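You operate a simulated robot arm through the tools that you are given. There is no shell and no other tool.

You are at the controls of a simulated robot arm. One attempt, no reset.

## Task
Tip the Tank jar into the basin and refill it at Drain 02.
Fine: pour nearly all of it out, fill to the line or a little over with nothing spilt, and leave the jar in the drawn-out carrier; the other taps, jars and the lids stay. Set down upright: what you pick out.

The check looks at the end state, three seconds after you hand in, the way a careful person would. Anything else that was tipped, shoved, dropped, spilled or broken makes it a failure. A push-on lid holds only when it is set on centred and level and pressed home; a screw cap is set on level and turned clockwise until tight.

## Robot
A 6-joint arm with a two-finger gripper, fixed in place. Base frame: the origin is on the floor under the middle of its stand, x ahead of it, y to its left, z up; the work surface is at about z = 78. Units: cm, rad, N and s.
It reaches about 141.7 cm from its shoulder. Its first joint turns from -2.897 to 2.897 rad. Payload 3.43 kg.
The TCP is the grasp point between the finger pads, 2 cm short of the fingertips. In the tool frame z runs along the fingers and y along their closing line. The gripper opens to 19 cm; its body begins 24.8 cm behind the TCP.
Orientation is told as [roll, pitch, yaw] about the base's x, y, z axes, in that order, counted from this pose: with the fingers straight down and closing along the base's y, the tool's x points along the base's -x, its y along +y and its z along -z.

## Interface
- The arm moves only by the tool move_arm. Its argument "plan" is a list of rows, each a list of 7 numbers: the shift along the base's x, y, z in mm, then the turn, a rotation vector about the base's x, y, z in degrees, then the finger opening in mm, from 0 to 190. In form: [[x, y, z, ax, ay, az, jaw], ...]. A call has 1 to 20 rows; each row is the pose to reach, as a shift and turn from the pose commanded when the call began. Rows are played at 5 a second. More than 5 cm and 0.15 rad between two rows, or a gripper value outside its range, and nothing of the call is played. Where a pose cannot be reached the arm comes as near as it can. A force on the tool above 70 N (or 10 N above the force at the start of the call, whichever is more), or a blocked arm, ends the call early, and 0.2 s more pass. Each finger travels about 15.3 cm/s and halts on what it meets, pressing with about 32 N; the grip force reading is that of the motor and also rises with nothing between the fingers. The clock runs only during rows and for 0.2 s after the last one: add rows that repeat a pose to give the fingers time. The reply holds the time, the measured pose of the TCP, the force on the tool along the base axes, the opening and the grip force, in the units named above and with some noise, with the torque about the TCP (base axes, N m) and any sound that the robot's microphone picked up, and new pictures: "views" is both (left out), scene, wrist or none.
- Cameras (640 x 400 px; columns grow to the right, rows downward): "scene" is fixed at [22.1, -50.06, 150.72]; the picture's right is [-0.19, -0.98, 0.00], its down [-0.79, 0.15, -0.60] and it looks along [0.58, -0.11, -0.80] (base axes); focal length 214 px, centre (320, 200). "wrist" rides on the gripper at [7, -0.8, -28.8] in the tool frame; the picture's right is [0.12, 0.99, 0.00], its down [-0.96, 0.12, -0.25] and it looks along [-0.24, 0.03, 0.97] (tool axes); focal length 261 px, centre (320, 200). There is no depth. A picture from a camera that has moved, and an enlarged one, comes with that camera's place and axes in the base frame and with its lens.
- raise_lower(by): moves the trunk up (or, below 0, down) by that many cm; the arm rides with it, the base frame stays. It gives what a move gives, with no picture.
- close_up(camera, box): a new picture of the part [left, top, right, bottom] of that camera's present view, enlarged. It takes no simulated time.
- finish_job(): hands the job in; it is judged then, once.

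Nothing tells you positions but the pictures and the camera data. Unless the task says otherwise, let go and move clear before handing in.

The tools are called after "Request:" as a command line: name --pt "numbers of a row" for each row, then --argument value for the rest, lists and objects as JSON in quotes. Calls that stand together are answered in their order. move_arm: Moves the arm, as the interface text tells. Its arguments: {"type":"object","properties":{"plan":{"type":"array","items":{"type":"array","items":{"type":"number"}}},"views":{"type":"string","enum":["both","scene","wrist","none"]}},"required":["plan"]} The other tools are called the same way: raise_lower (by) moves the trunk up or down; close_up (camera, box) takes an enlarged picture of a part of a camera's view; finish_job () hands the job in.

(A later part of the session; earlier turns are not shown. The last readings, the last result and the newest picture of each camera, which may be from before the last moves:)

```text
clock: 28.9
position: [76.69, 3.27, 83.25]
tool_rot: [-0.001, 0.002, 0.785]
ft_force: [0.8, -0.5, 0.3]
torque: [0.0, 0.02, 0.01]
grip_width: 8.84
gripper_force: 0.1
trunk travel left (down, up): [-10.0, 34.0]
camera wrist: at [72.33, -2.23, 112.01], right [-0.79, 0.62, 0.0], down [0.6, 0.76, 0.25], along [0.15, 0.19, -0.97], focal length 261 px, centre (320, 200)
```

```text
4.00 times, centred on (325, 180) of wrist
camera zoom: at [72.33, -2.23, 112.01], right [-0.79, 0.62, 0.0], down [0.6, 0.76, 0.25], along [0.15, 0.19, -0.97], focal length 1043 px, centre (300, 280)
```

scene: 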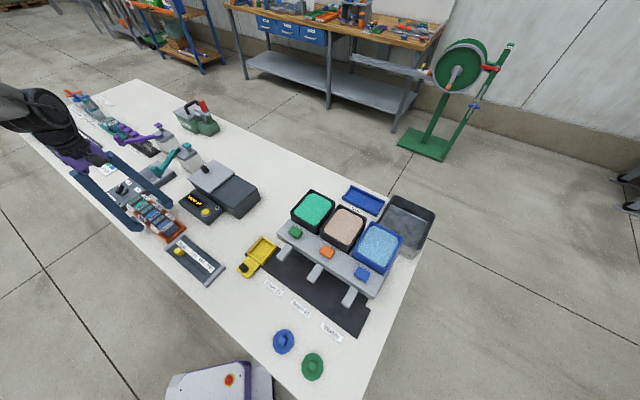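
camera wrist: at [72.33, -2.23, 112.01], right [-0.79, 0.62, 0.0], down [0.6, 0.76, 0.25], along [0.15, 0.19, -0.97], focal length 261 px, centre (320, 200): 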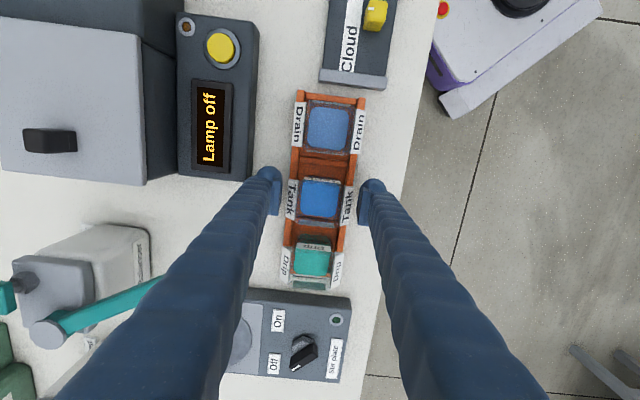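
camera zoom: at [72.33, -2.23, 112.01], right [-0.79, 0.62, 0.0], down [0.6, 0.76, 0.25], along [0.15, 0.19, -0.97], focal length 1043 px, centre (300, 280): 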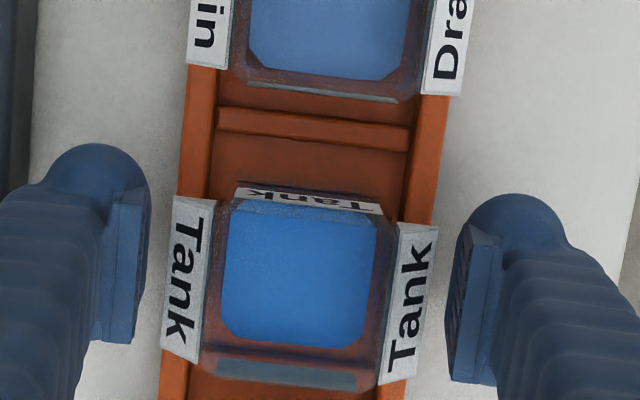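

The fingers straddle the jar clear of everything. I'll close gently now.

Request:
move_arm --pt "0 0 0 0 0 0 80" --pt "0 0 0 0 0 0 72" --pt "0 0 0 0 0 0 64" --pt "0 0 0 0 0 0 56" --pt "0 0 0 0 0 0 48" --pt "0 0 0 0 0 0 42" --pt "0 0 0 0 0 0 42"

Request:
close_up --camera "wrist" --box '[255, 130, 395, 230]'

Request:
close_up --camera "scene" --box '[100, 170, 200, 250]'

```text
clock: 30.5
position: [76.8, 3.3, 83.31]
tool_rot: [-0.001, 0.002, 0.786]
ft_force: [0.6, 0.3, 0.4]
torque: [0.0, 0.01, 0.0]
grip_width: 7.04
gripper_force: 31.7
trunk travel left (down, up): [-10.0, 34.0]
camera wrist: at [72.33, -2.23, 112.01], right [-0.79, 0.62, 0.0], down [0.6, 0.76, 0.25], along [0.15, 0.19, -0.97], focal length 261 px, centre (320, 200)
```

scene: 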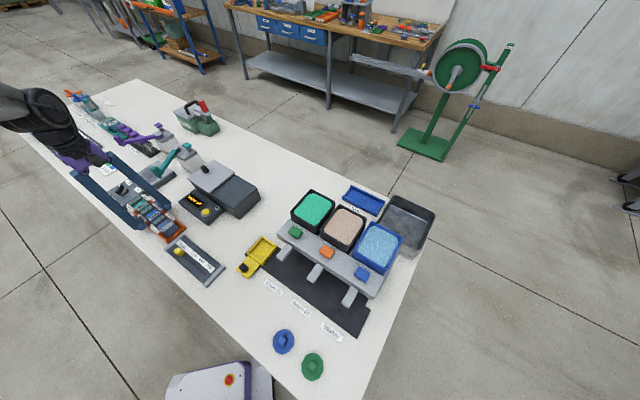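
wrist: 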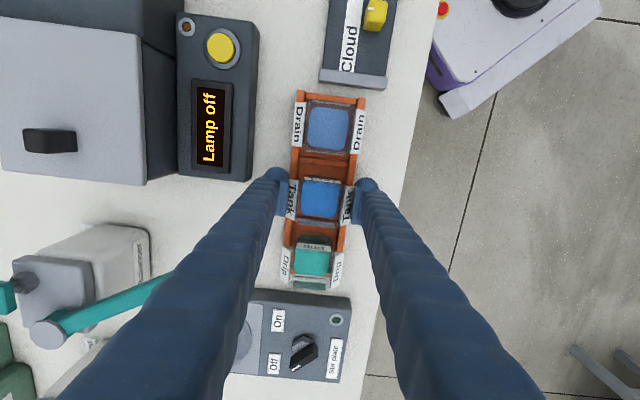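

```text
4.00 times, centred on (325, 180) of wrist
camera zoom: at [72.33, -2.23, 112.01], right [-0.79, 0.62, 0.0], down [0.6, 0.76, 0.25], along [0.15, 0.19, -0.97], focal length 1043 px, centre (300, 280)
```

zoom: 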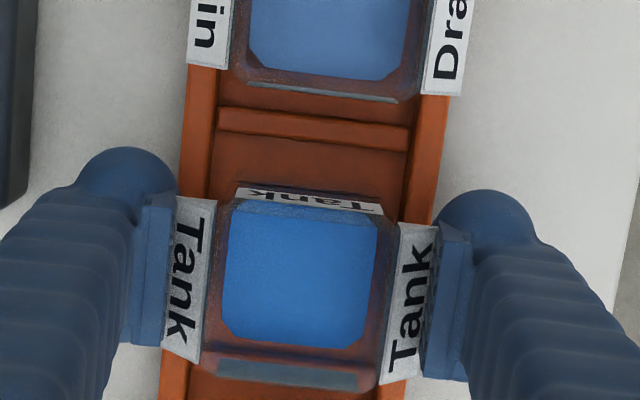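

```text
5.00 times, centred on (150, 210) of scene
camera zoom: at [22.1, -50.06, 150.72], right [-0.19, -0.98, 0.0], down [-0.79, 0.15, -0.6], along [0.58, -0.11, -0.8], focal length 1072 px, centre (1170, 150)
```

zoom: 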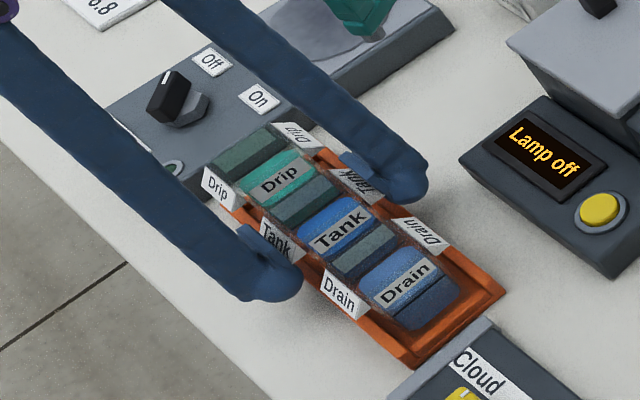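

The fingers grip firmly on the name flags at 7.0 cm and 32 N. I'll lift slowly and check that the jar stays level.

Request:
move_arm --pt "0 0 5 0 0 0 42" --pt "0 0 12 0 0 0 42" --pt "0 0 22 0 0 0 42" --pt "0 0 34 0 0 0 42" --pt "0 0 46 0 0 0 42" --pt "0 0 58 0 0 0 42" --pt "0 0 70 0 0 0 42" --pt "0 0 80 0 0 0 42" --pt "0 0 86 0 0 0 42" --pt "0 0 90 0 0 0 42" --pt "0 0 90 0 0 0 42"

Request:
close_up --camera "wrist" --box '[255, 130, 395, 230]'

Request:
close_up --camera "scene" --box '[80, 130, 200, 240]'

```text
clock: 32.9
position: [76.83, 3.15, 92.31]
tool_rot: [-0.002, 0.002, 0.785]
ft_force: [-0.3, -0.1, -2.4]
torque: [0.03, 0.0, 0.04]
grip_width: 7.07
gripper_force: 32.2
trunk travel left (down, up): [-10.0, 34.0]
camera wrist: at [72.33, -2.39, 121.0], right [-0.79, 0.62, 0.0], down [0.6, 0.76, 0.25], along [0.15, 0.19, -0.97], focal length 261 px, centre (320, 200)
```

scene: 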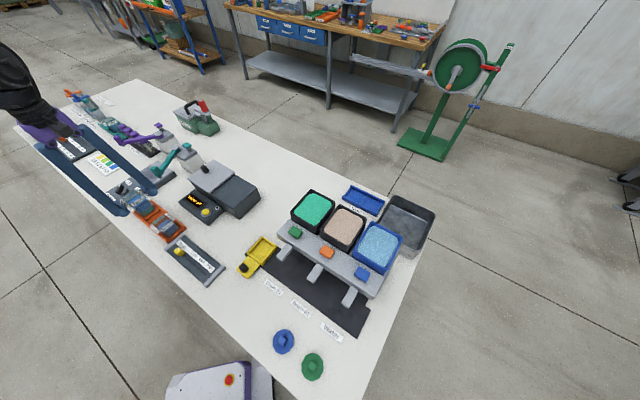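
wrist: 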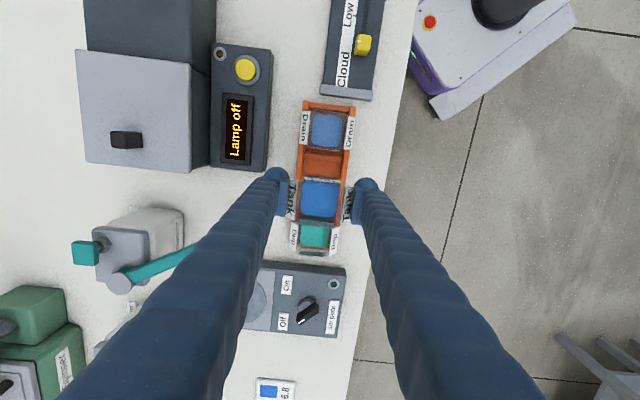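

```text
4.00 times, centred on (325, 180) of wrist
camera zoom: at [72.33, -2.39, 121.0], right [-0.79, 0.62, 0.0], down [0.6, 0.76, 0.25], along [0.15, 0.19, -0.97], focal length 1043 px, centre (300, 280)
```

zoom: 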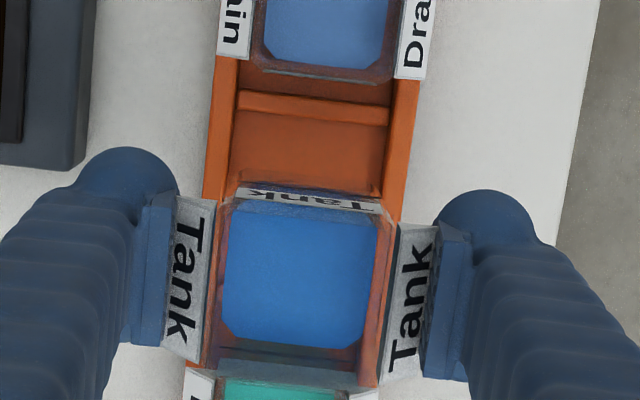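

```text
3.64 times, centred on (140, 185) of scene
camera zoom: at [22.1, -50.06, 150.72], right [-0.19, -0.98, 0.0], down [-0.79, 0.15, -0.6], along [0.58, -0.11, -0.8], focal length 780 px, centre (974, 254)
```

zoom: 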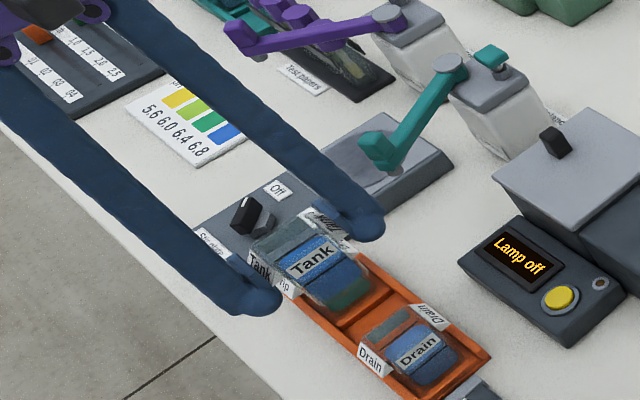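

The jar is up and level, weighing about 2.4 N. I'll raise it further and look at its marks before carrying it to the basin.

Request:
move_arm --pt "0 -5 20 0 0 0 42" --pt "-3 -15 45 0 0 0 42" --pt "-8 -30 75 0 0 0 42" --pt "-15 -50 105 0 0 0 42" --pt "-22 -75 135 0 0 0 42" --pt "-30 -105 160 0 0 0 42" --pt "-40 -140 175 0 0 0 42" --pt "-50 -175 180 0 0 0 42" --pt "-58 -205 180 0 0 0 42" --pt "-64 -225 180 0 0 0 42" --pt "-66 -235 180 0 0 0 42" --pt "-66 -235 180 0 0 0 42"

Request:
close_up --camera "wrist" --box '[255, 130, 395, 230]'

```text
clock: 35.5
position: [70.24, -20.32, 110.24]
tool_rot: [-0.002, 0.002, 0.784]
ft_force: [-0.1, 0.3, -1.0]
torque: [0.02, 0.05, -0.01]
grip_width: 7.05
gripper_force: 32.1
trunk travel left (down, up): [-10.0, 34.0]
camera wrist: at [65.65, -25.84, 138.97], right [-0.79, 0.62, 0.0], down [0.6, 0.76, 0.25], along [0.15, 0.19, -0.97], focal length 261 px, centre (320, 200)
```

scene: 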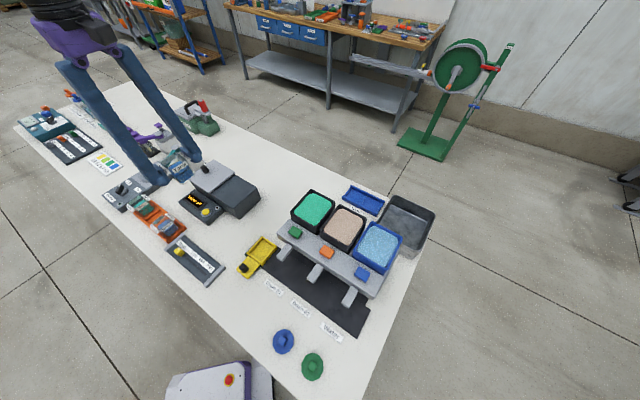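
wrist: 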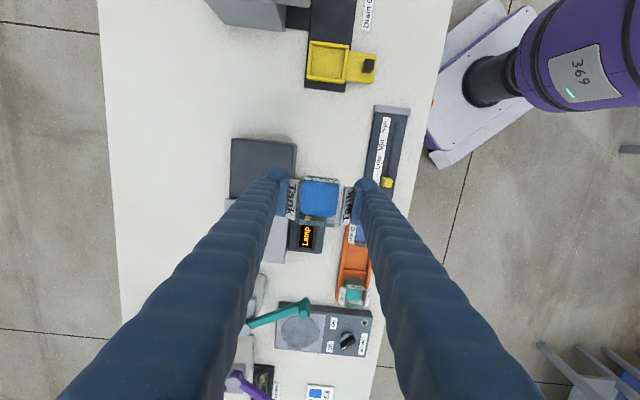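

```text
4.00 times, centred on (325, 180) of wrist
camera zoom: at [65.65, -25.84, 138.97], right [-0.79, 0.62, 0.0], down [0.6, 0.76, 0.25], along [0.15, 0.19, -0.97], focal length 1043 px, centre (300, 280)
```

zoom: 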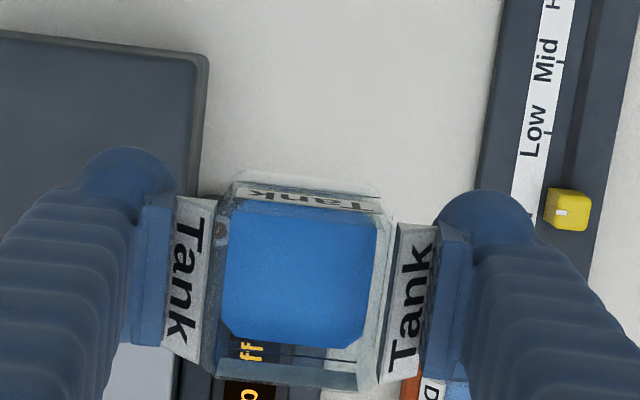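

The jar is held well. I'll carry it at this height to the basin with smooth acceleration, turning the yaw back to zero on the way.

Request:
move_arm --pt "-5 -14 0 0 0 -1.1 42" --pt "-15 -38 0 0 0 -3.1 42" --pt "-29 -72 0 0 0 -5.8 42" --pt "-42 -107 0 0 0 -8.6 42" --pt "-56 -141 0 0 0 -11.4 42" --pt "-70 -175 0 0 0 -14.2 42" --pt "-84 -210 0 0 0 -16.9 42" --pt "-97 -244 0 0 0 -19.7 42" --pt "-111 -279 0 0 0 -22.5 42" --pt "-125 -313 0 0 0 -25.3 42" --pt "-138 -347 0 0 0 -28.1 42" --pt "-152 -382 0 0 0 -30.8 42" --pt "-166 -416 0 0 0 -33.6 42" --pt "-180 -450 0 0 0 -36.4 42" --pt "-193 -485 0 0 0 -39.2 42" --pt "-207 -519 0 0 0 -41.9 42" --pt "-217 -543 0 0 0 -43.9 42" --pt "-222 -557 0 0 0 -45 42" --pt "-222 -557 0 0 0 -45 42"

Request:
close_up --camera "wrist" --box '[255, 130, 395, 230]'

```text
clock: 39.5
position: [47.96, -76.05, 110.1]
tool_rot: [-0.002, 0.002, 0.0]
ft_force: [0.3, -0.2, -2.1]
torque: [0.05, -0.01, 0.02]
grip_width: 7.06
gripper_force: 31.9
trunk travel left (down, up): [-10.0, 34.0]
camera wrist: at [40.93, -76.81, 138.86], right [-0.12, 0.99, 0.0], down [0.96, 0.12, 0.25], along [0.24, 0.03, -0.97], focal length 261 px, centre (320, 200)
```

scene: 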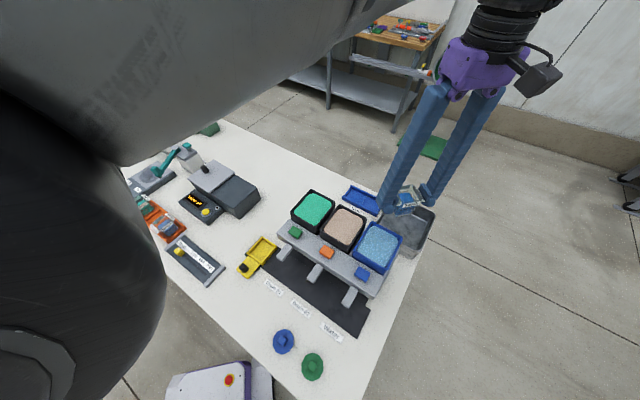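
wrist: 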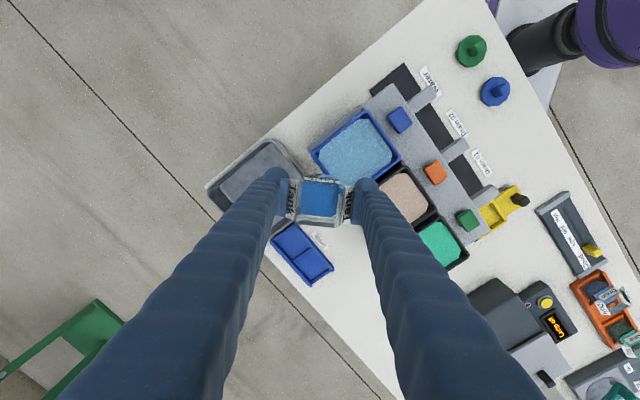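

```text
4.00 times, centred on (325, 180) of wrist
camera zoom: at [40.93, -76.81, 138.86], right [-0.12, 0.99, 0.0], down [0.96, 0.12, 0.25], along [0.24, 0.03, -0.97], focal length 1043 px, centre (300, 280)
```

zoom: 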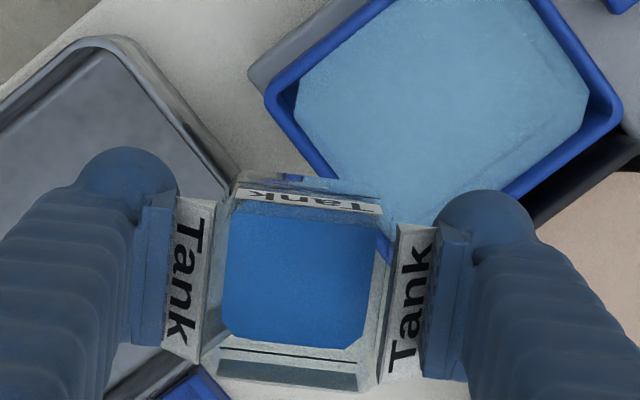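

I'm at the basin edge with the jar level. I'll swing in over the basin, tilting no more than 30° until centred.

Request:
move_arm --pt "6 -8 -2 0 -2 0 42" --pt "16 -20 -6 0 -5 0 42" --pt "29 -36 -11 0 -9 0 42" --pt "43 -53 -17 0 -13 0 42" --pt "57 -71 -22 0 -17 0 42" --pt "71 -88 -27 0 -21 0 42" --pt "82 -102 -31 0 -25 0 42" --pt "88 -109 -34 0 -28 0 42" --pt "90 -112 -35 0 -30 0 42" --pt "90 -112 -35 0 -30 0 42"

Request:
close_up --camera "wrist" --box '[220, 100, 420, 240]'

Request:
close_up --camera "scene" --box '[360, 150, 480, 260]'

```text
clock: 41.7
position: [56.89, -87.24, 106.65]
tool_rot: [-0.001, -0.523, 0.0]
ft_force: [-0.1, -0.6, -0.5]
torque: [-0.02, 0.03, 0.0]
grip_width: 7.07
gripper_force: 31.8
trunk travel left (down, up): [-10.0, 34.0]
camera wrist: at [36.38, -88.05, 128.02], right [-0.1, 0.99, -0.06], down [0.71, 0.12, 0.69], along [0.7, 0.03, -0.72], focal length 261 px, centre (320, 200)
```

scene: 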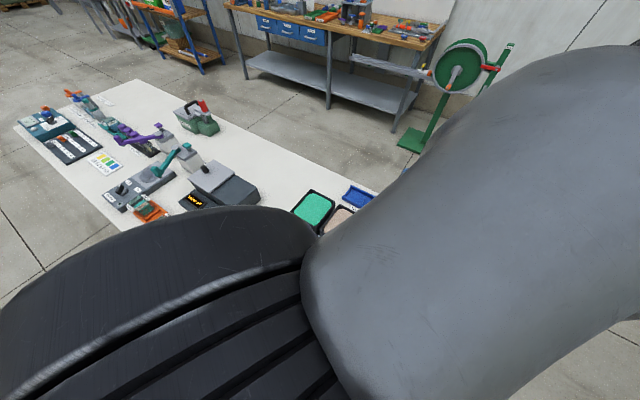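
wrist: 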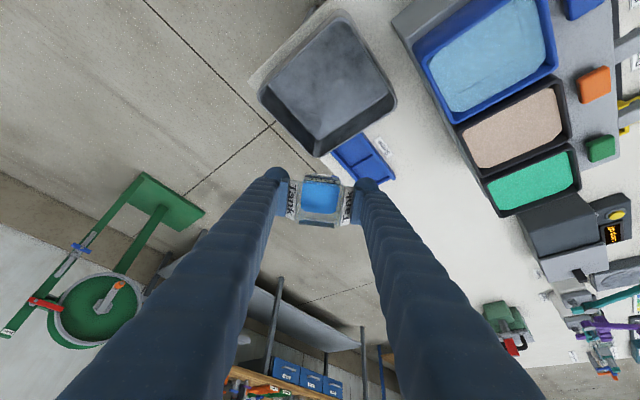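

```text
2.86 times, centred on (320, 170) of wrist
camera zoom: at [36.38, -88.05, 128.02], right [-0.1, 0.99, -0.06], down [0.71, 0.12, 0.69], along [0.7, 0.03, -0.72], focal length 745 px, centre (320, 286)
```

zoom: 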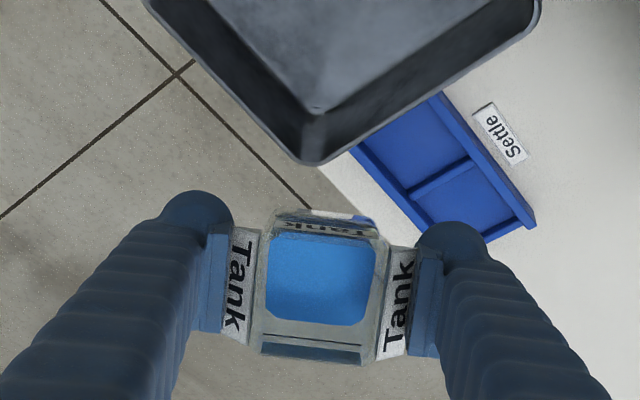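

```text
3.64 times, centred on (420, 205) of scene
camera zoom: at [22.1, -50.06, 150.72], right [-0.19, -0.98, 0.0], down [-0.79, 0.15, -0.6], along [0.58, -0.11, -0.8], focal length 780 px, centre (-44, 182)
```

zoom: 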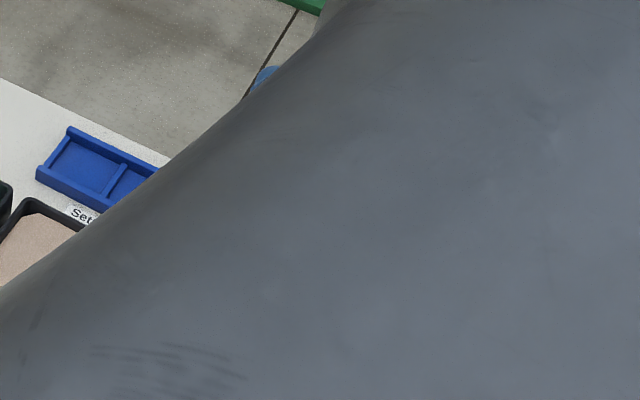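

The jar is directly over the basin centre. I'll now tip it slowly.

Request:
move_arm --pt "0 0 0 0 -4 0 42" --pt "0 0 0 0 -8 0 42" --pt "0 0 0 0 -12 0 42" --pt "0 0 0 0 -16 0 42" --pt "0 0 0 0 -20 0 42" --pt "0 0 0 0 -24 0 42" --pt "0 0 0 0 -28 0 42" --pt "0 0 0 0 -32 0 42" --pt "0 0 0 0 -36 0 42" --pt "0 0 0 0 -40 0 42" --pt "0 0 0 0 -40 0 42" --pt "0 0 0 0 -40 0 42" --views "wrist"

Request:
close_up --camera "wrist" --box '[220, 40, 420, 240]'

```text
clock: 44.3
position: [56.91, -87.2, 106.73]
tool_rot: [-0.003, -1.221, -0.001]
ft_force: [0.3, -1.0, -0.7]
torque: [0.01, 0.05, -0.06]
grip_width: 7.06
gripper_force: 32.1
trunk travel left (down, up): [-10.0, 34.0]
camera wrist: at [27.42, -87.98, 109.89], right [-0.04, 0.99, -0.11], down [0.1, 0.12, 0.99], along [0.99, 0.03, -0.1], focal length 261 px, centre (320, 200)
```

wrist: 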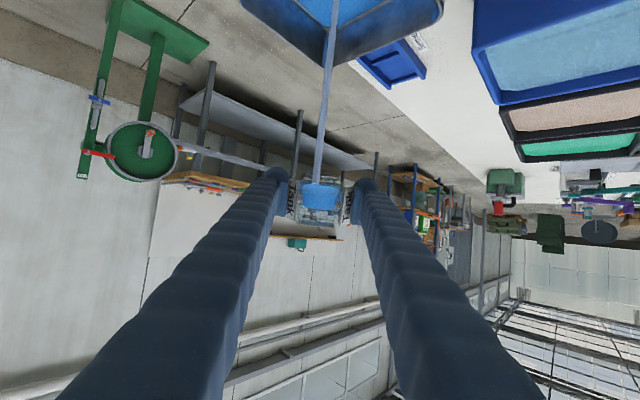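

```text
2.00 times, centred on (320, 140) of wrist
camera zoom: at [27.42, -87.98, 109.89], right [-0.04, 0.99, -0.11], down [0.1, 0.12, 0.99], along [0.99, 0.03, -0.1], focal length 521 px, centre (320, 320)
```

zoom: 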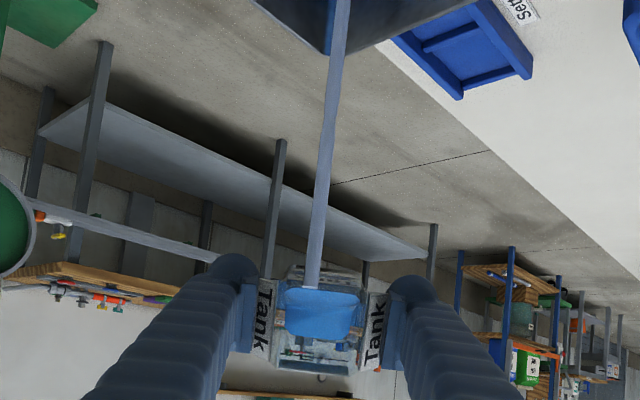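

The liquid is streaming into the basin. I'll keep tilting slowly to about 123° and hold.

Request:
move_arm --pt "0 0 0 0 -3 0 42" --pt "0 0 0 0 -6 0 42" --pt "0 0 0 0 -9 0 42" --pt "0 0 0 0 -12 0 42" --pt "0 0 0 0 -15 0 42" --pt "0 0 0 0 -18 0 42" --pt "0 0 0 0 -22 0 42" --pt "0 0 0 0 -26 0 42" --pt "0 0 0 0 -30 0 42" --pt "0 0 0 0 -34 0 42" --pt "0 0 0 0 -38 0 42" --pt "0 0 0 0 -42 0 42" --pt "0 0 0 0 -46 0 42" --pt "0 0 0 0 -50 0 42" --pt "0 0 0 0 -53 0 42" --pt "0 0 0 0 -53 0 42" --pt "0 0 0 0 -53 0 42" --pt "0 0 0 0 -53 0 42" --pt "0 0 0 0 -53 0 42"

Request:
close_up --camera "wrist" --box '[240, 120, 400, 240]'

Request:
close_up --camera "scene" --box '[360, 150, 480, 260]'

```text
clock: 48.3
position: [56.79, -87.21, 106.74]
tool_rot: [3.138, -0.996, -3.143]
ft_force: [-0.1, 1.1, -0.3]
torque: [0.0, -0.04, -0.01]
grip_width: 7.03
gripper_force: 32.2
trunk travel left (down, up): [-10.0, 34.0]
camera wrist: at [36.54, -87.99, 85.09], right [0.07, 0.99, -0.1], down [-0.73, 0.12, 0.67], along [0.68, 0.03, 0.73], focal length 261 px, centre (320, 200)
```

scene: 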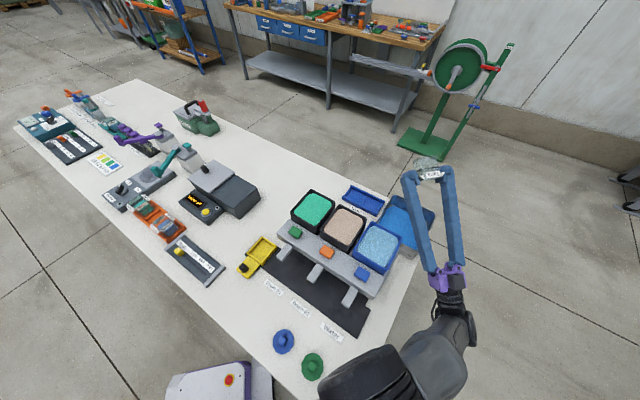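
wrist: 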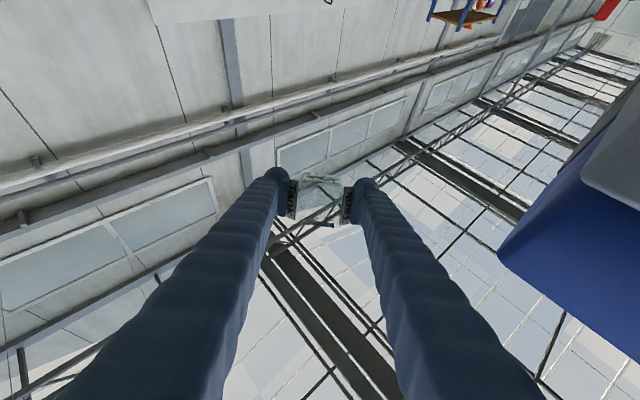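

```text
3.33 times, centred on (320, 180) of wrist
camera zoom: at [36.54, -87.99, 85.09], right [0.07, 0.99, -0.1], down [-0.73, 0.12, 0.67], along [0.68, 0.03, 0.73], focal length 869 px, centre (320, 267)
```

zoom: 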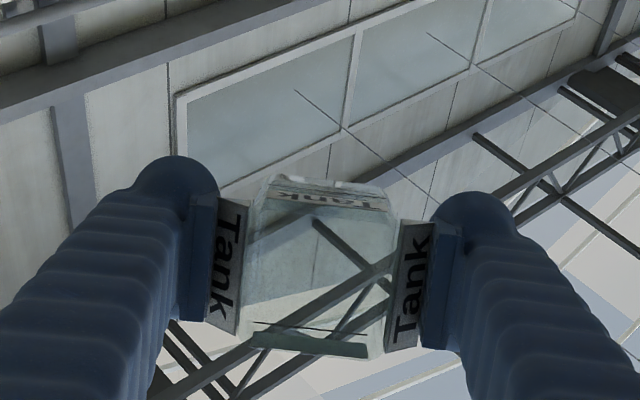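

```text
3.64 times, centred on (420, 205) of scene
camera zoom: at [22.1, -50.06, 150.72], right [-0.19, -0.98, 0.0], down [-0.79, 0.15, -0.6], along [0.58, -0.11, -0.8], focal length 780 px, centre (-44, 182)
```

zoom: 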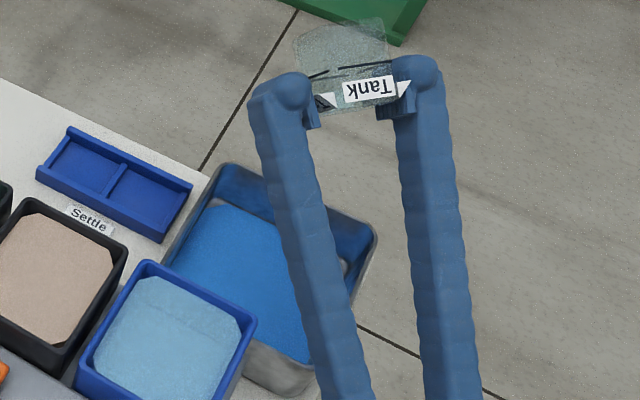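

The jar looks empty and the basin holds all the blue liquid. I'll turn the jar back upright and swing it away.

Request:
move_arm --pt "0 0 0 0 6 0 42" --pt "0 0 0 0 13 0 42" --pt "0 0 0 0 20 0 42" --pt "0 0 0 0 27 0 42" --pt "0 0 0 0 34 0 42" --pt "0 0 0 0 41 0 42" --pt "0 0 0 0 48 0 42" --pt "0 0 0 0 55 0 42" --pt "0 0 0 0 62 0 42" --pt "0 0 0 0 69 0 42" --pt "0 0 0 0 76 0 42" --pt "0 0 0 0 83 0 42" --pt "0 0 0 0 90 0 42" --pt "0 0 0 0 93 0 42" --pt "0 0 0 0 93 0 42" --views "none"

Request:
move_arm --pt "-6 8 3 0 2 0 42" --pt "-18 23 8 0 6 0 42" --pt "-32 40 14 0 10 0 42" --pt "-46 57 20 0 14 0 42" --pt "-60 75 26 0 18 0 42" --pt "-73 91 32 0 22 0 42" --pt "-83 103 38 0 26 0 42" --pt "-90 112 42 0 29 0 42" --pt "-90 112 44 0 30 0 42" --pt "-90 112 44 0 30 0 42"

Request:
close_up --camera "wrist" --box '[255, 130, 395, 230]'

```text
clock: 51.5
position: [56.88, -87.16, 106.82]
tool_rot: [-0.001, -0.522, -0.002]
ft_force: [0.2, 0.3, -0.2]
torque: [0.01, 0.03, 0.02]
grip_width: 7.03
gripper_force: 32.4
trunk travel left (down, up): [-10.0, 34.0]
```

```text
clock: 53.7
position: [47.95, -75.99, 111.04]
tool_rot: [-0.003, 0.005, -0.001]
ft_force: [0.8, 0.2, 0.2]
torque: [-0.01, 0.02, -0.02]
grip_width: 7.05
gripper_force: 31.5
trunk travel left (down, up): [-10.0, 34.0]
camera wrist: at [40.86, -76.7, 139.88], right [-0.12, 0.99, 0.0], down [0.96, 0.12, 0.25], along [0.24, 0.03, -0.97], focal length 261 px, centre (320, 200)
```

scene: 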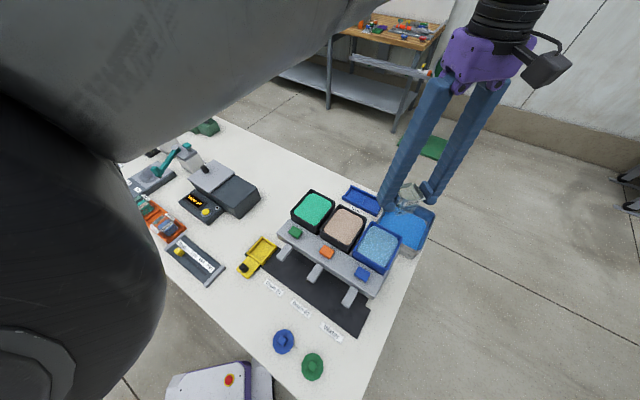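
wrist: 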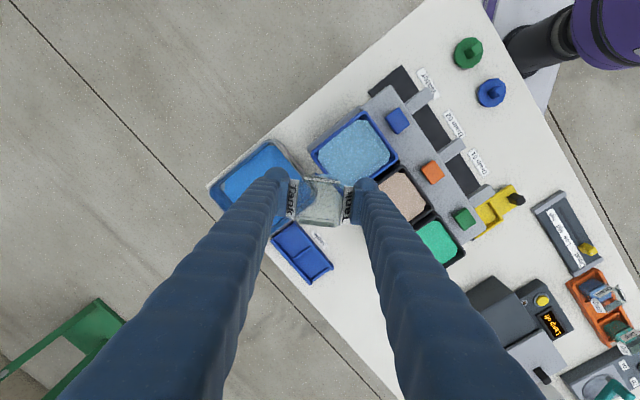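

```text
4.00 times, centred on (325, 180) of wrist
camera zoom: at [40.86, -76.7, 139.88], right [-0.12, 0.99, 0.0], down [0.96, 0.12, 0.25], along [0.24, 0.03, -0.97], focal length 1043 px, centre (300, 280)
```

zoom: 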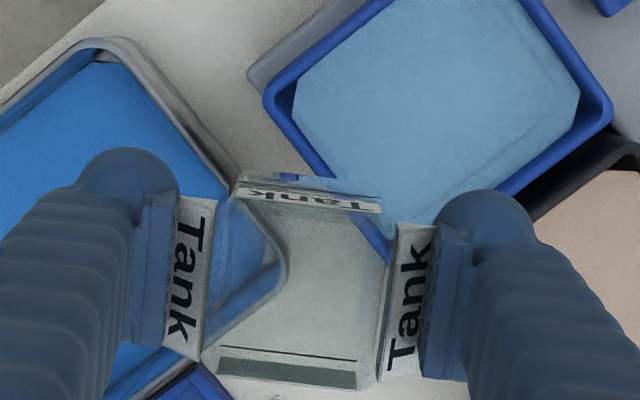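

The jar is empty and unmoved in the grip. I'll take it above the yellow carrier with yaw 45° and measure the tray.

Request:
move_arm --pt "3 15 0 0 0 2 42" --pt "10 50 0 0 0 6 42" --pt "18 90 0 0 0 10 42" --pt "26 130 0 0 0 14.5 42" --pt "34 170 0 0 0 19 42" --pt "42 210 0 0 0 23.5 42" --pt "50 250 0 0 0 28 42" --pt "58 290 0 0 0 32.5 42" --pt "66 330 0 0 0 37 42" --pt "74 365 0 0 0 41 42" --pt "79 390 -10 0 0 44 42" --pt "80 400 -20 0 0 45 42" --pt "80 400 -30 0 0 45 42" --pt "80 400 -30 0 0 45 42"

Request:
close_up --camera "wrist" --box '[240, 100, 440, 240]'

Request:
close_up --camera "scene" --box '[200, 180, 320, 290]'

```text
clock: 56.7
position: [55.85, -36.06, 108.13]
tool_rot: [-0.001, 0.002, 0.784]
ft_force: [0.7, 0.6, -1.0]
torque: [0.03, 0.01, -0.01]
grip_width: 7.04
gripper_force: 31.9
trunk travel left (down, up): [-10.0, 34.0]
camera wrist: at [51.42, -41.52, 136.85], right [-0.79, 0.62, 0.0], down [0.6, 0.76, 0.25], along [0.15, 0.19, -0.97], focal length 261 px, centre (320, 200)
```

scene: 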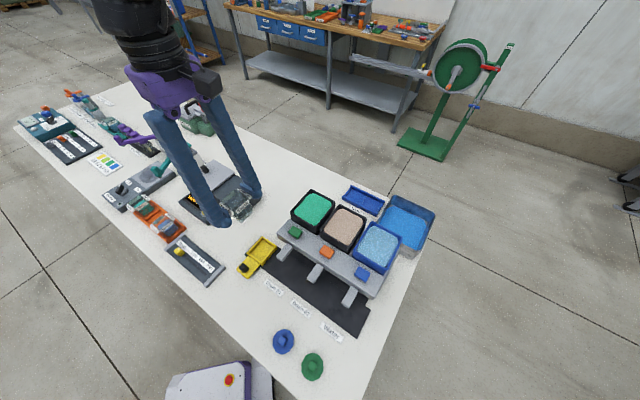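
wrist: 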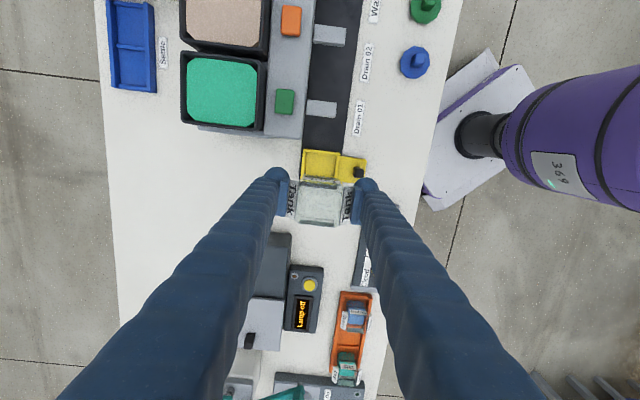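

```text
2.86 times, centred on (340, 170) of wrist
camera zoom: at [51.42, -41.52, 136.85], right [-0.79, 0.62, 0.0], down [0.6, 0.76, 0.25], along [0.15, 0.19, -0.97], focal length 745 px, centre (263, 286)
```

zoom: 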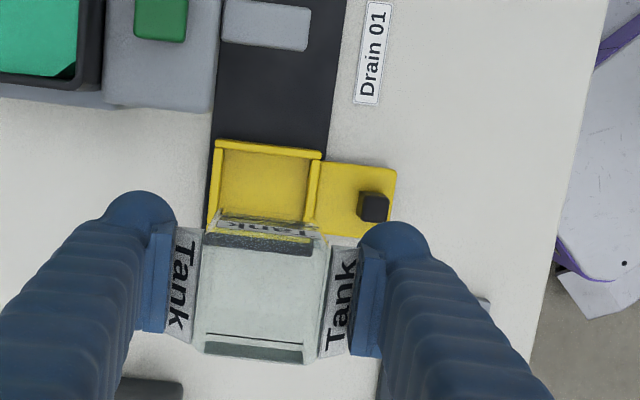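

```text
3.64 times, centred on (260, 235) of scene
camera zoom: at [22.1, -50.06, 150.72], right [-0.19, -0.98, 0.0], down [-0.79, 0.15, -0.6], along [0.58, -0.11, -0.8], focal length 780 px, centre (538, 73)
```

zoom: 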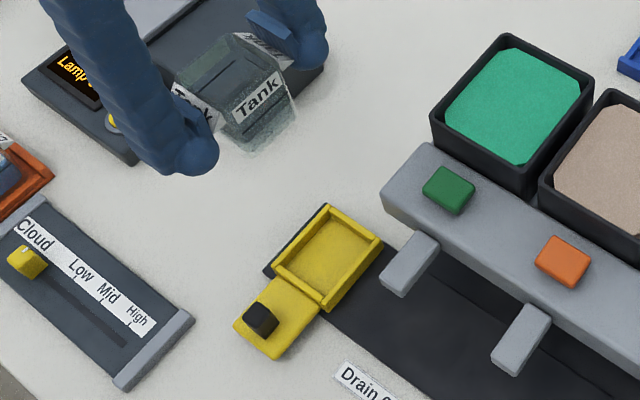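

Request:
close_up --camera "wrist" --box '[295, 140, 375, 190]'

Request:
close_up --camera "scene" --box '[230, 230, 290, 285]'

Request:
close_up --camera "scene" --box '[220, 180, 260, 220]'

```text
8.00 times, centred on (335, 165) of wrist
camera zoom: at [51.42, -41.52, 136.85], right [-0.79, 0.62, 0.0], down [0.6, 0.76, 0.25], along [0.15, 0.19, -0.97], focal length 2085 px, centre (200, 480)
```

zoom: 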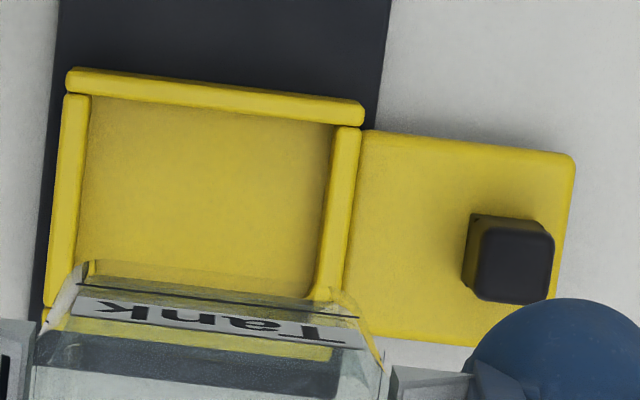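

```text
7.27 times, centred on (260, 258) of scene
camera zoom: at [22.1, -50.06, 150.72], right [-0.19, -0.98, 0.0], down [-0.79, 0.15, -0.6], along [0.58, -0.11, -0.8], focal length 1560 px, centre (756, -218)
```

zoom: 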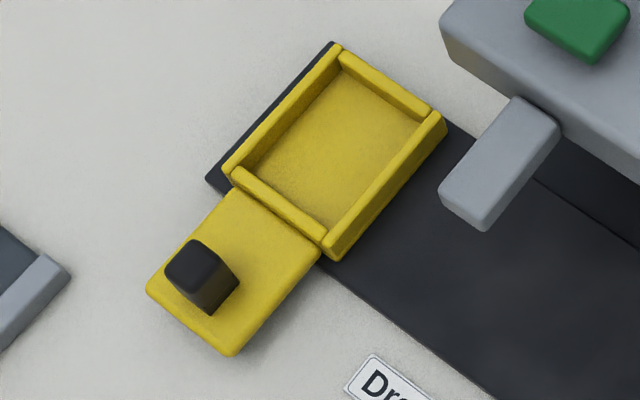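

```text
10.00 times, centred on (240, 200) of scene
camera zoom: at [22.1, -50.06, 150.72], right [-0.19, -0.98, 0.0], down [-0.79, 0.15, -0.6], along [0.58, -0.11, -0.8], focal length 2145 px, centre (1120, 200)
```

zoom: 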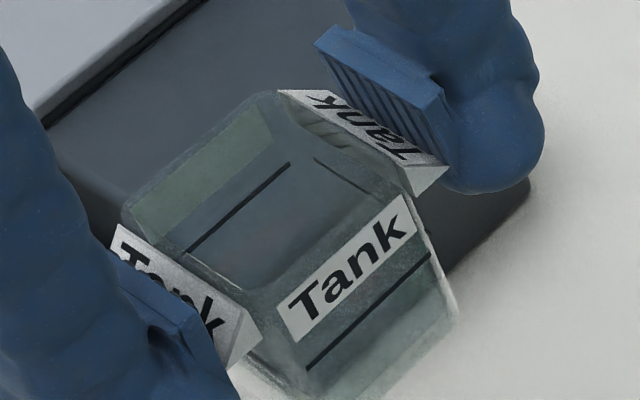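

Request:
close_up --camera "scene" --box '[248, 230, 280, 260]'

Request:
close_up --camera "wrist" --box '[295, 145, 345, 190]'

```text
13.33 times, centred on (264, 245) of scene
camera zoom: at [22.1, -50.06, 150.72], right [-0.19, -0.98, 0.0], down [-0.79, 0.15, -0.6], along [0.58, -0.11, -0.8], focal length 2860 px, centre (1067, -400)
```

zoom: 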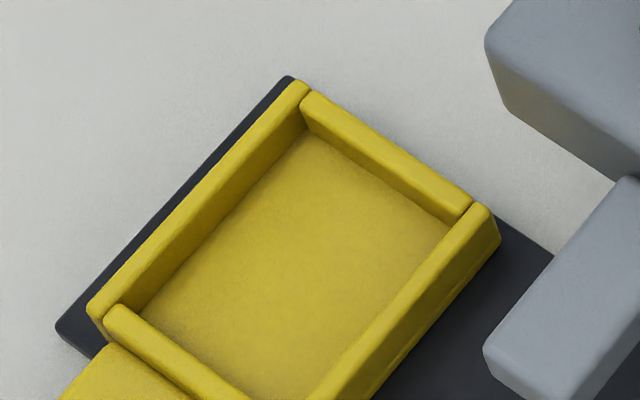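

```text
8.89 times, centred on (320, 168) of wrist
camera zoom: at [51.42, -41.52, 136.85], right [-0.79, 0.62, 0.0], down [0.6, 0.76, 0.25], along [0.15, 0.19, -0.97], focal length 2317 px, centre (320, 489)
```

zoom: 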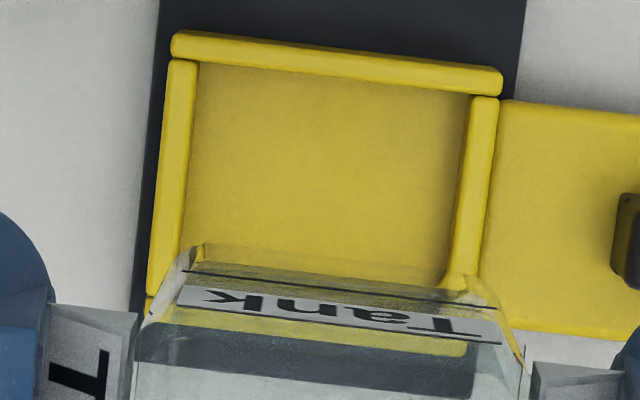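

The tray's inner space is about 6 × 6.7 cm, centred near (55.6, -36.0). I'll place the jar about 0.5 cm towards the far side so the finger clears the knob, and go down first to just above the tray walls.

Request:
move_arm --pt "0 -1 -30 0 0 0 42" --pt "0 -2 -70 0 0 0 42" --pt "0 -3 -110 0 0 0 42" --pt "0 -3 -145 0 0 0 42" --pt "0 -3 -170 0 0 0 42" --pt "0 -3 -181 0 0 0 42" --pt "0 -3 -181 0 0 0 42"

Request:
close_up --camera "wrist" --box '[255, 130, 395, 230]'

Request:
close_up --camera "scene" --box '[225, 205, 295, 275]'

```text
clock: 58.3
position: [56.13, -36.38, 90.03]
tool_rot: [-0.002, 0.002, 0.786]
ft_force: [-0.3, 0.2, -0.6]
torque: [0.05, 0.01, 0.01]
grip_width: 7.03
gripper_force: 32.4
trunk travel left (down, up): [-10.0, 34.0]
camera wrist: at [51.68, -41.84, 118.67], right [-0.79, 0.62, 0.0], down [0.6, 0.76, 0.25], along [0.15, 0.19, -0.97], focal length 261 px, centre (320, 200)
```

scene: 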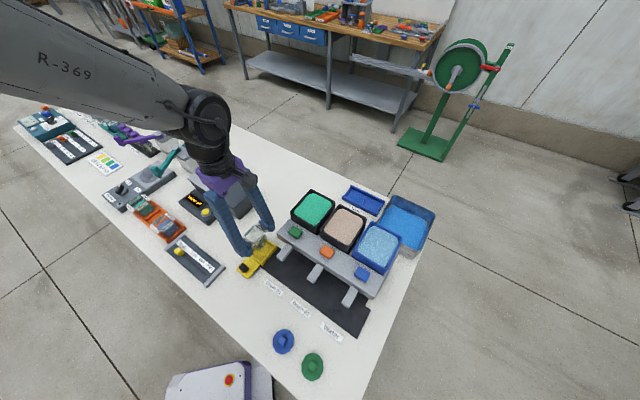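
wrist: 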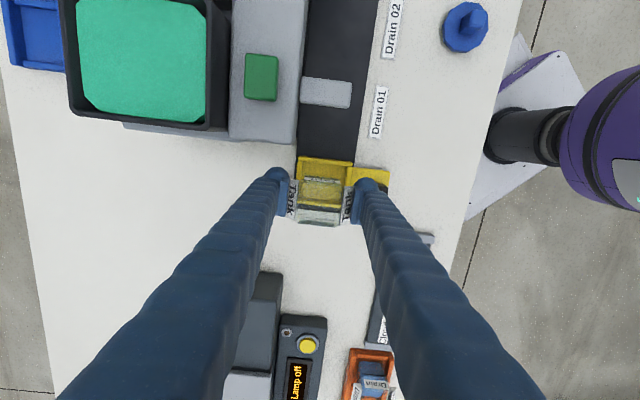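

```text
4.00 times, centred on (325, 180) of wrist
camera zoom: at [51.68, -41.84, 118.67], right [-0.79, 0.62, 0.0], down [0.6, 0.76, 0.25], along [0.15, 0.19, -0.97], focal length 1043 px, centre (300, 280)
```

zoom: 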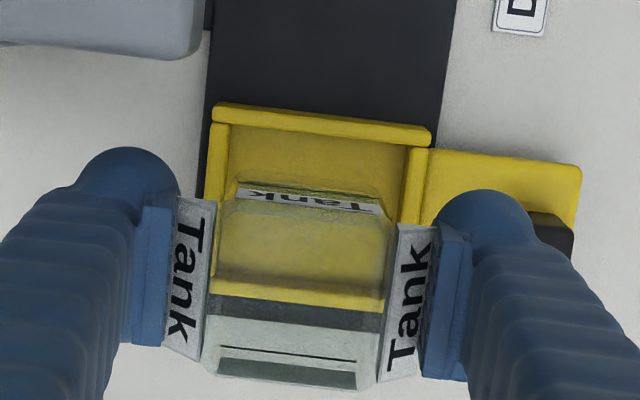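

```text
5.71 times, centred on (260, 240) of scene
camera zoom: at [22.1, -50.06, 150.72], right [-0.19, -0.98, 0.0], down [-0.79, 0.15, -0.6], along [0.58, -0.11, -0.8], focal length 1226 px, centre (663, -29)
```

zoom: 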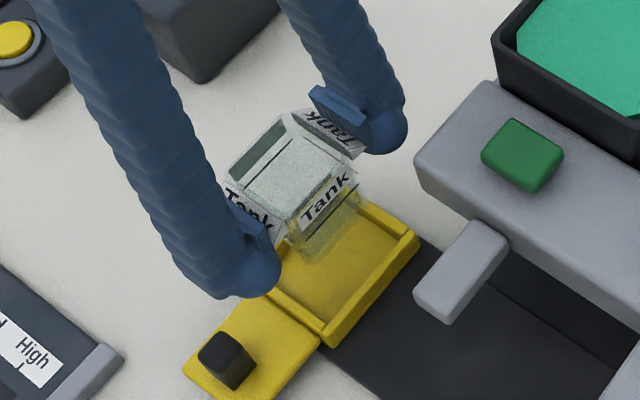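

Request:
move_arm --pt "-2 -1 -8 0 0 0 42" --pt "-3 -1 -18 0 0 0 42" --pt "-3 -1 -28 0 0 0 42" --pt "-3 -1 -36 0 0 0 42" --pt "-3 -1 -36 0 0 0 42"

Request:
close_up --camera "wrist" --box '[255, 130, 395, 230]'

Request:
close_up --camera "scene" --box '[230, 220, 290, 280]'

```text
clock: 59.5
position: [55.78, -36.48, 86.27]
tool_rot: [-0.002, 0.001, 0.785]
ft_force: [-0.6, -0.2, -1.1]
torque: [0.02, 0.05, 0.0]
grip_width: 7.0
gripper_force: 31.7
trunk travel left (down, up): [-10.0, 34.0]
camera wrist: at [51.32, -41.97, 115.06], right [-0.79, 0.62, 0.0], down [0.6, 0.76, 0.25], along [0.15, 0.19, -0.97], focal length 261 px, centre (320, 200)
```

scene: 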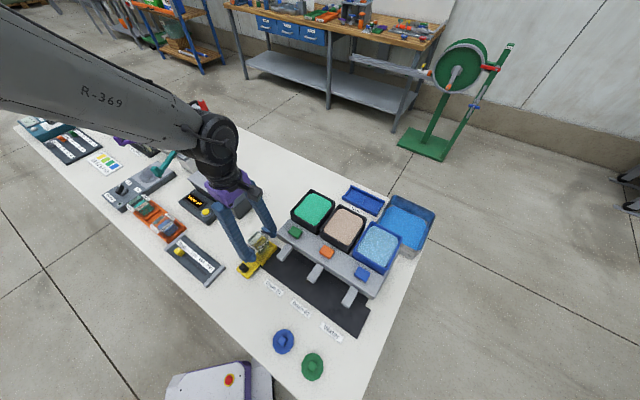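
wrist: 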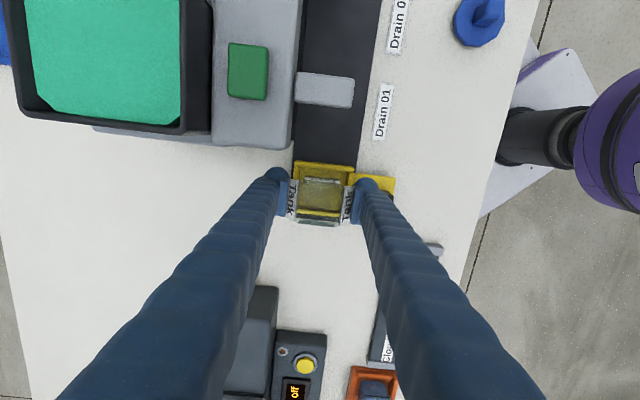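

```text
4.00 times, centred on (325, 180) of wrist
camera zoom: at [51.32, -41.97, 115.06], right [-0.79, 0.62, 0.0], down [0.6, 0.76, 0.25], along [0.15, 0.19, -0.97], focal length 1043 px, centre (300, 280)
```

zoom: 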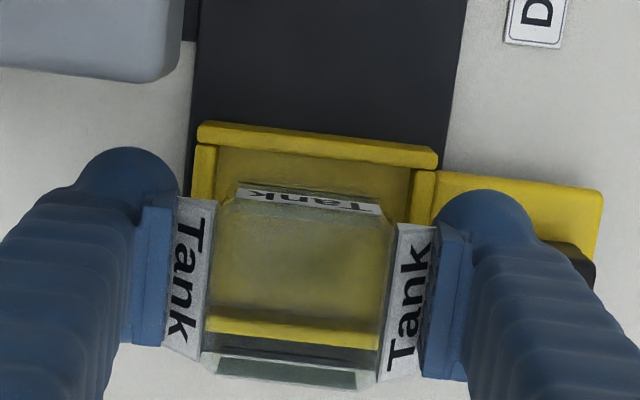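

```text
6.67 times, centred on (260, 250) of scene
camera zoom: at [22.1, -50.06, 150.72], right [-0.19, -0.98, 0.0], down [-0.79, 0.15, -0.6], along [0.58, -0.11, -0.8], focal length 1430 px, centre (720, -133)
```

zoom: 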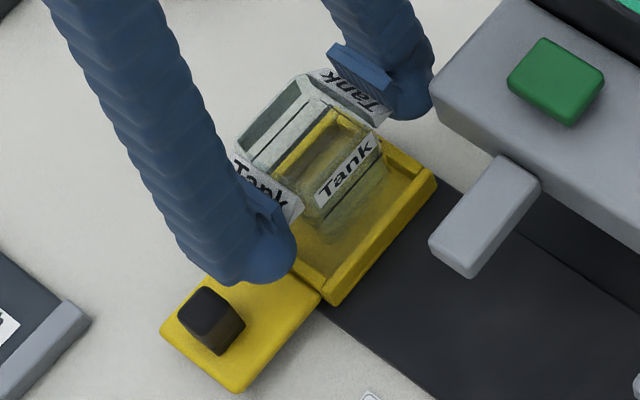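

The gaps to the tray walls look right on all sides. I'll lower in small steps and watch the force.

Request:
move_arm --pt "0 0 -4 0 0 0 42" --pt "0 0 -8 0 0 0 42" --pt "0 0 -12 0 0 0 42" --pt "0 0 -14 0 0 0 42" --pt "0 0 -14 0 0 0 42" --views "none"

Request:
close_up --camera "scene" --box '[230, 220, 290, 280]'

Request:
close_up --camera "wrist" --box '[255, 130, 395, 230]'

```text
clock: 60.7
position: [55.59, -36.47, 84.91]
tool_rot: [-0.002, 0.002, 0.786]
ft_force: [-1.2, 0.1, 0.7]
torque: [0.0, 0.01, 0.0]
grip_width: 7.0
gripper_force: 32.2
trunk travel left (down, up): [-10.0, 34.0]
```

```text
6.67 times, centred on (260, 250) of scene
camera zoom: at [22.1, -50.06, 150.72], right [-0.19, -0.98, 0.0], down [-0.79, 0.15, -0.6], along [0.58, -0.11, -0.8], focal length 1430 px, centre (720, -133)
```

zoom: 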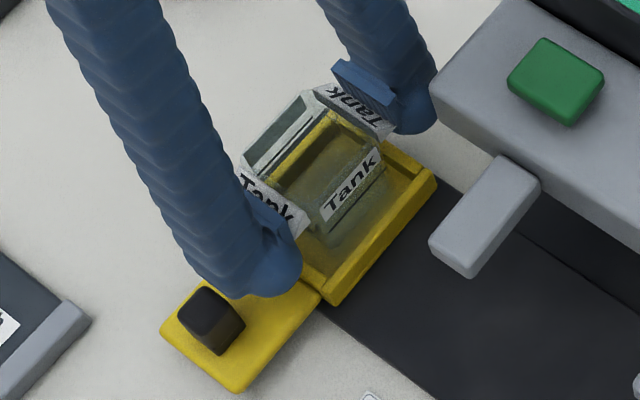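

```text
4.00 times, centred on (325, 180) of wrist
camera zoom: at [51.22, -41.91, 113.66], right [-0.79, 0.62, 0.0], down [0.6, 0.76, 0.25], along [0.15, 0.19, -0.97], focal length 1043 px, centre (300, 280)
```

zoom: 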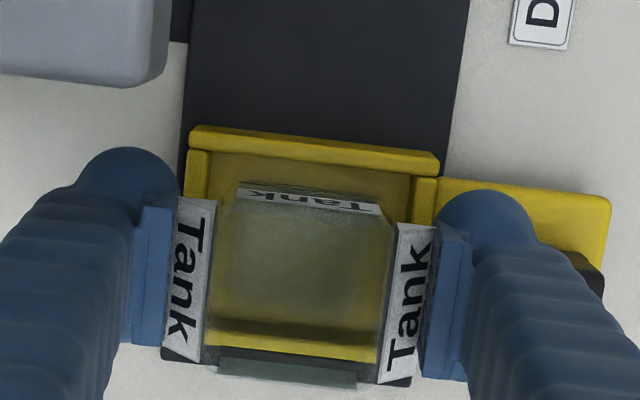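

Request:
move_arm --pt "0 0 -2 0 0 0 42" --pt "0 0 -4 0 0 0 42" --pt "0 0 -4 0 0 0 42" --views "none"

Request:
move_arm --pt "0 0 -2 0 0 0 42" --pt "0 0 -2 0 0 0 42" --views "none"

```text
clock: 61.5
position: [55.7, -36.43, 84.67]
tool_rot: [-0.002, 0.0, 0.784]
ft_force: [-0.4, -0.2, -1.1]
torque: [0.01, -0.01, 0.0]
grip_width: 7.03
gripper_force: 32.1
trunk travel left (down, up): [-10.0, 34.0]
```

```text
clock: 62.1
position: [55.5, -36.34, 84.43]
tool_rot: [-0.003, 0.002, 0.785]
ft_force: [-1.0, 0.3, 11.2]
torque: [-0.19, -0.16, -0.04]
grip_width: 7.01
gripper_force: 32.0
trunk travel left (down, up): [-10.0, 34.0]
```

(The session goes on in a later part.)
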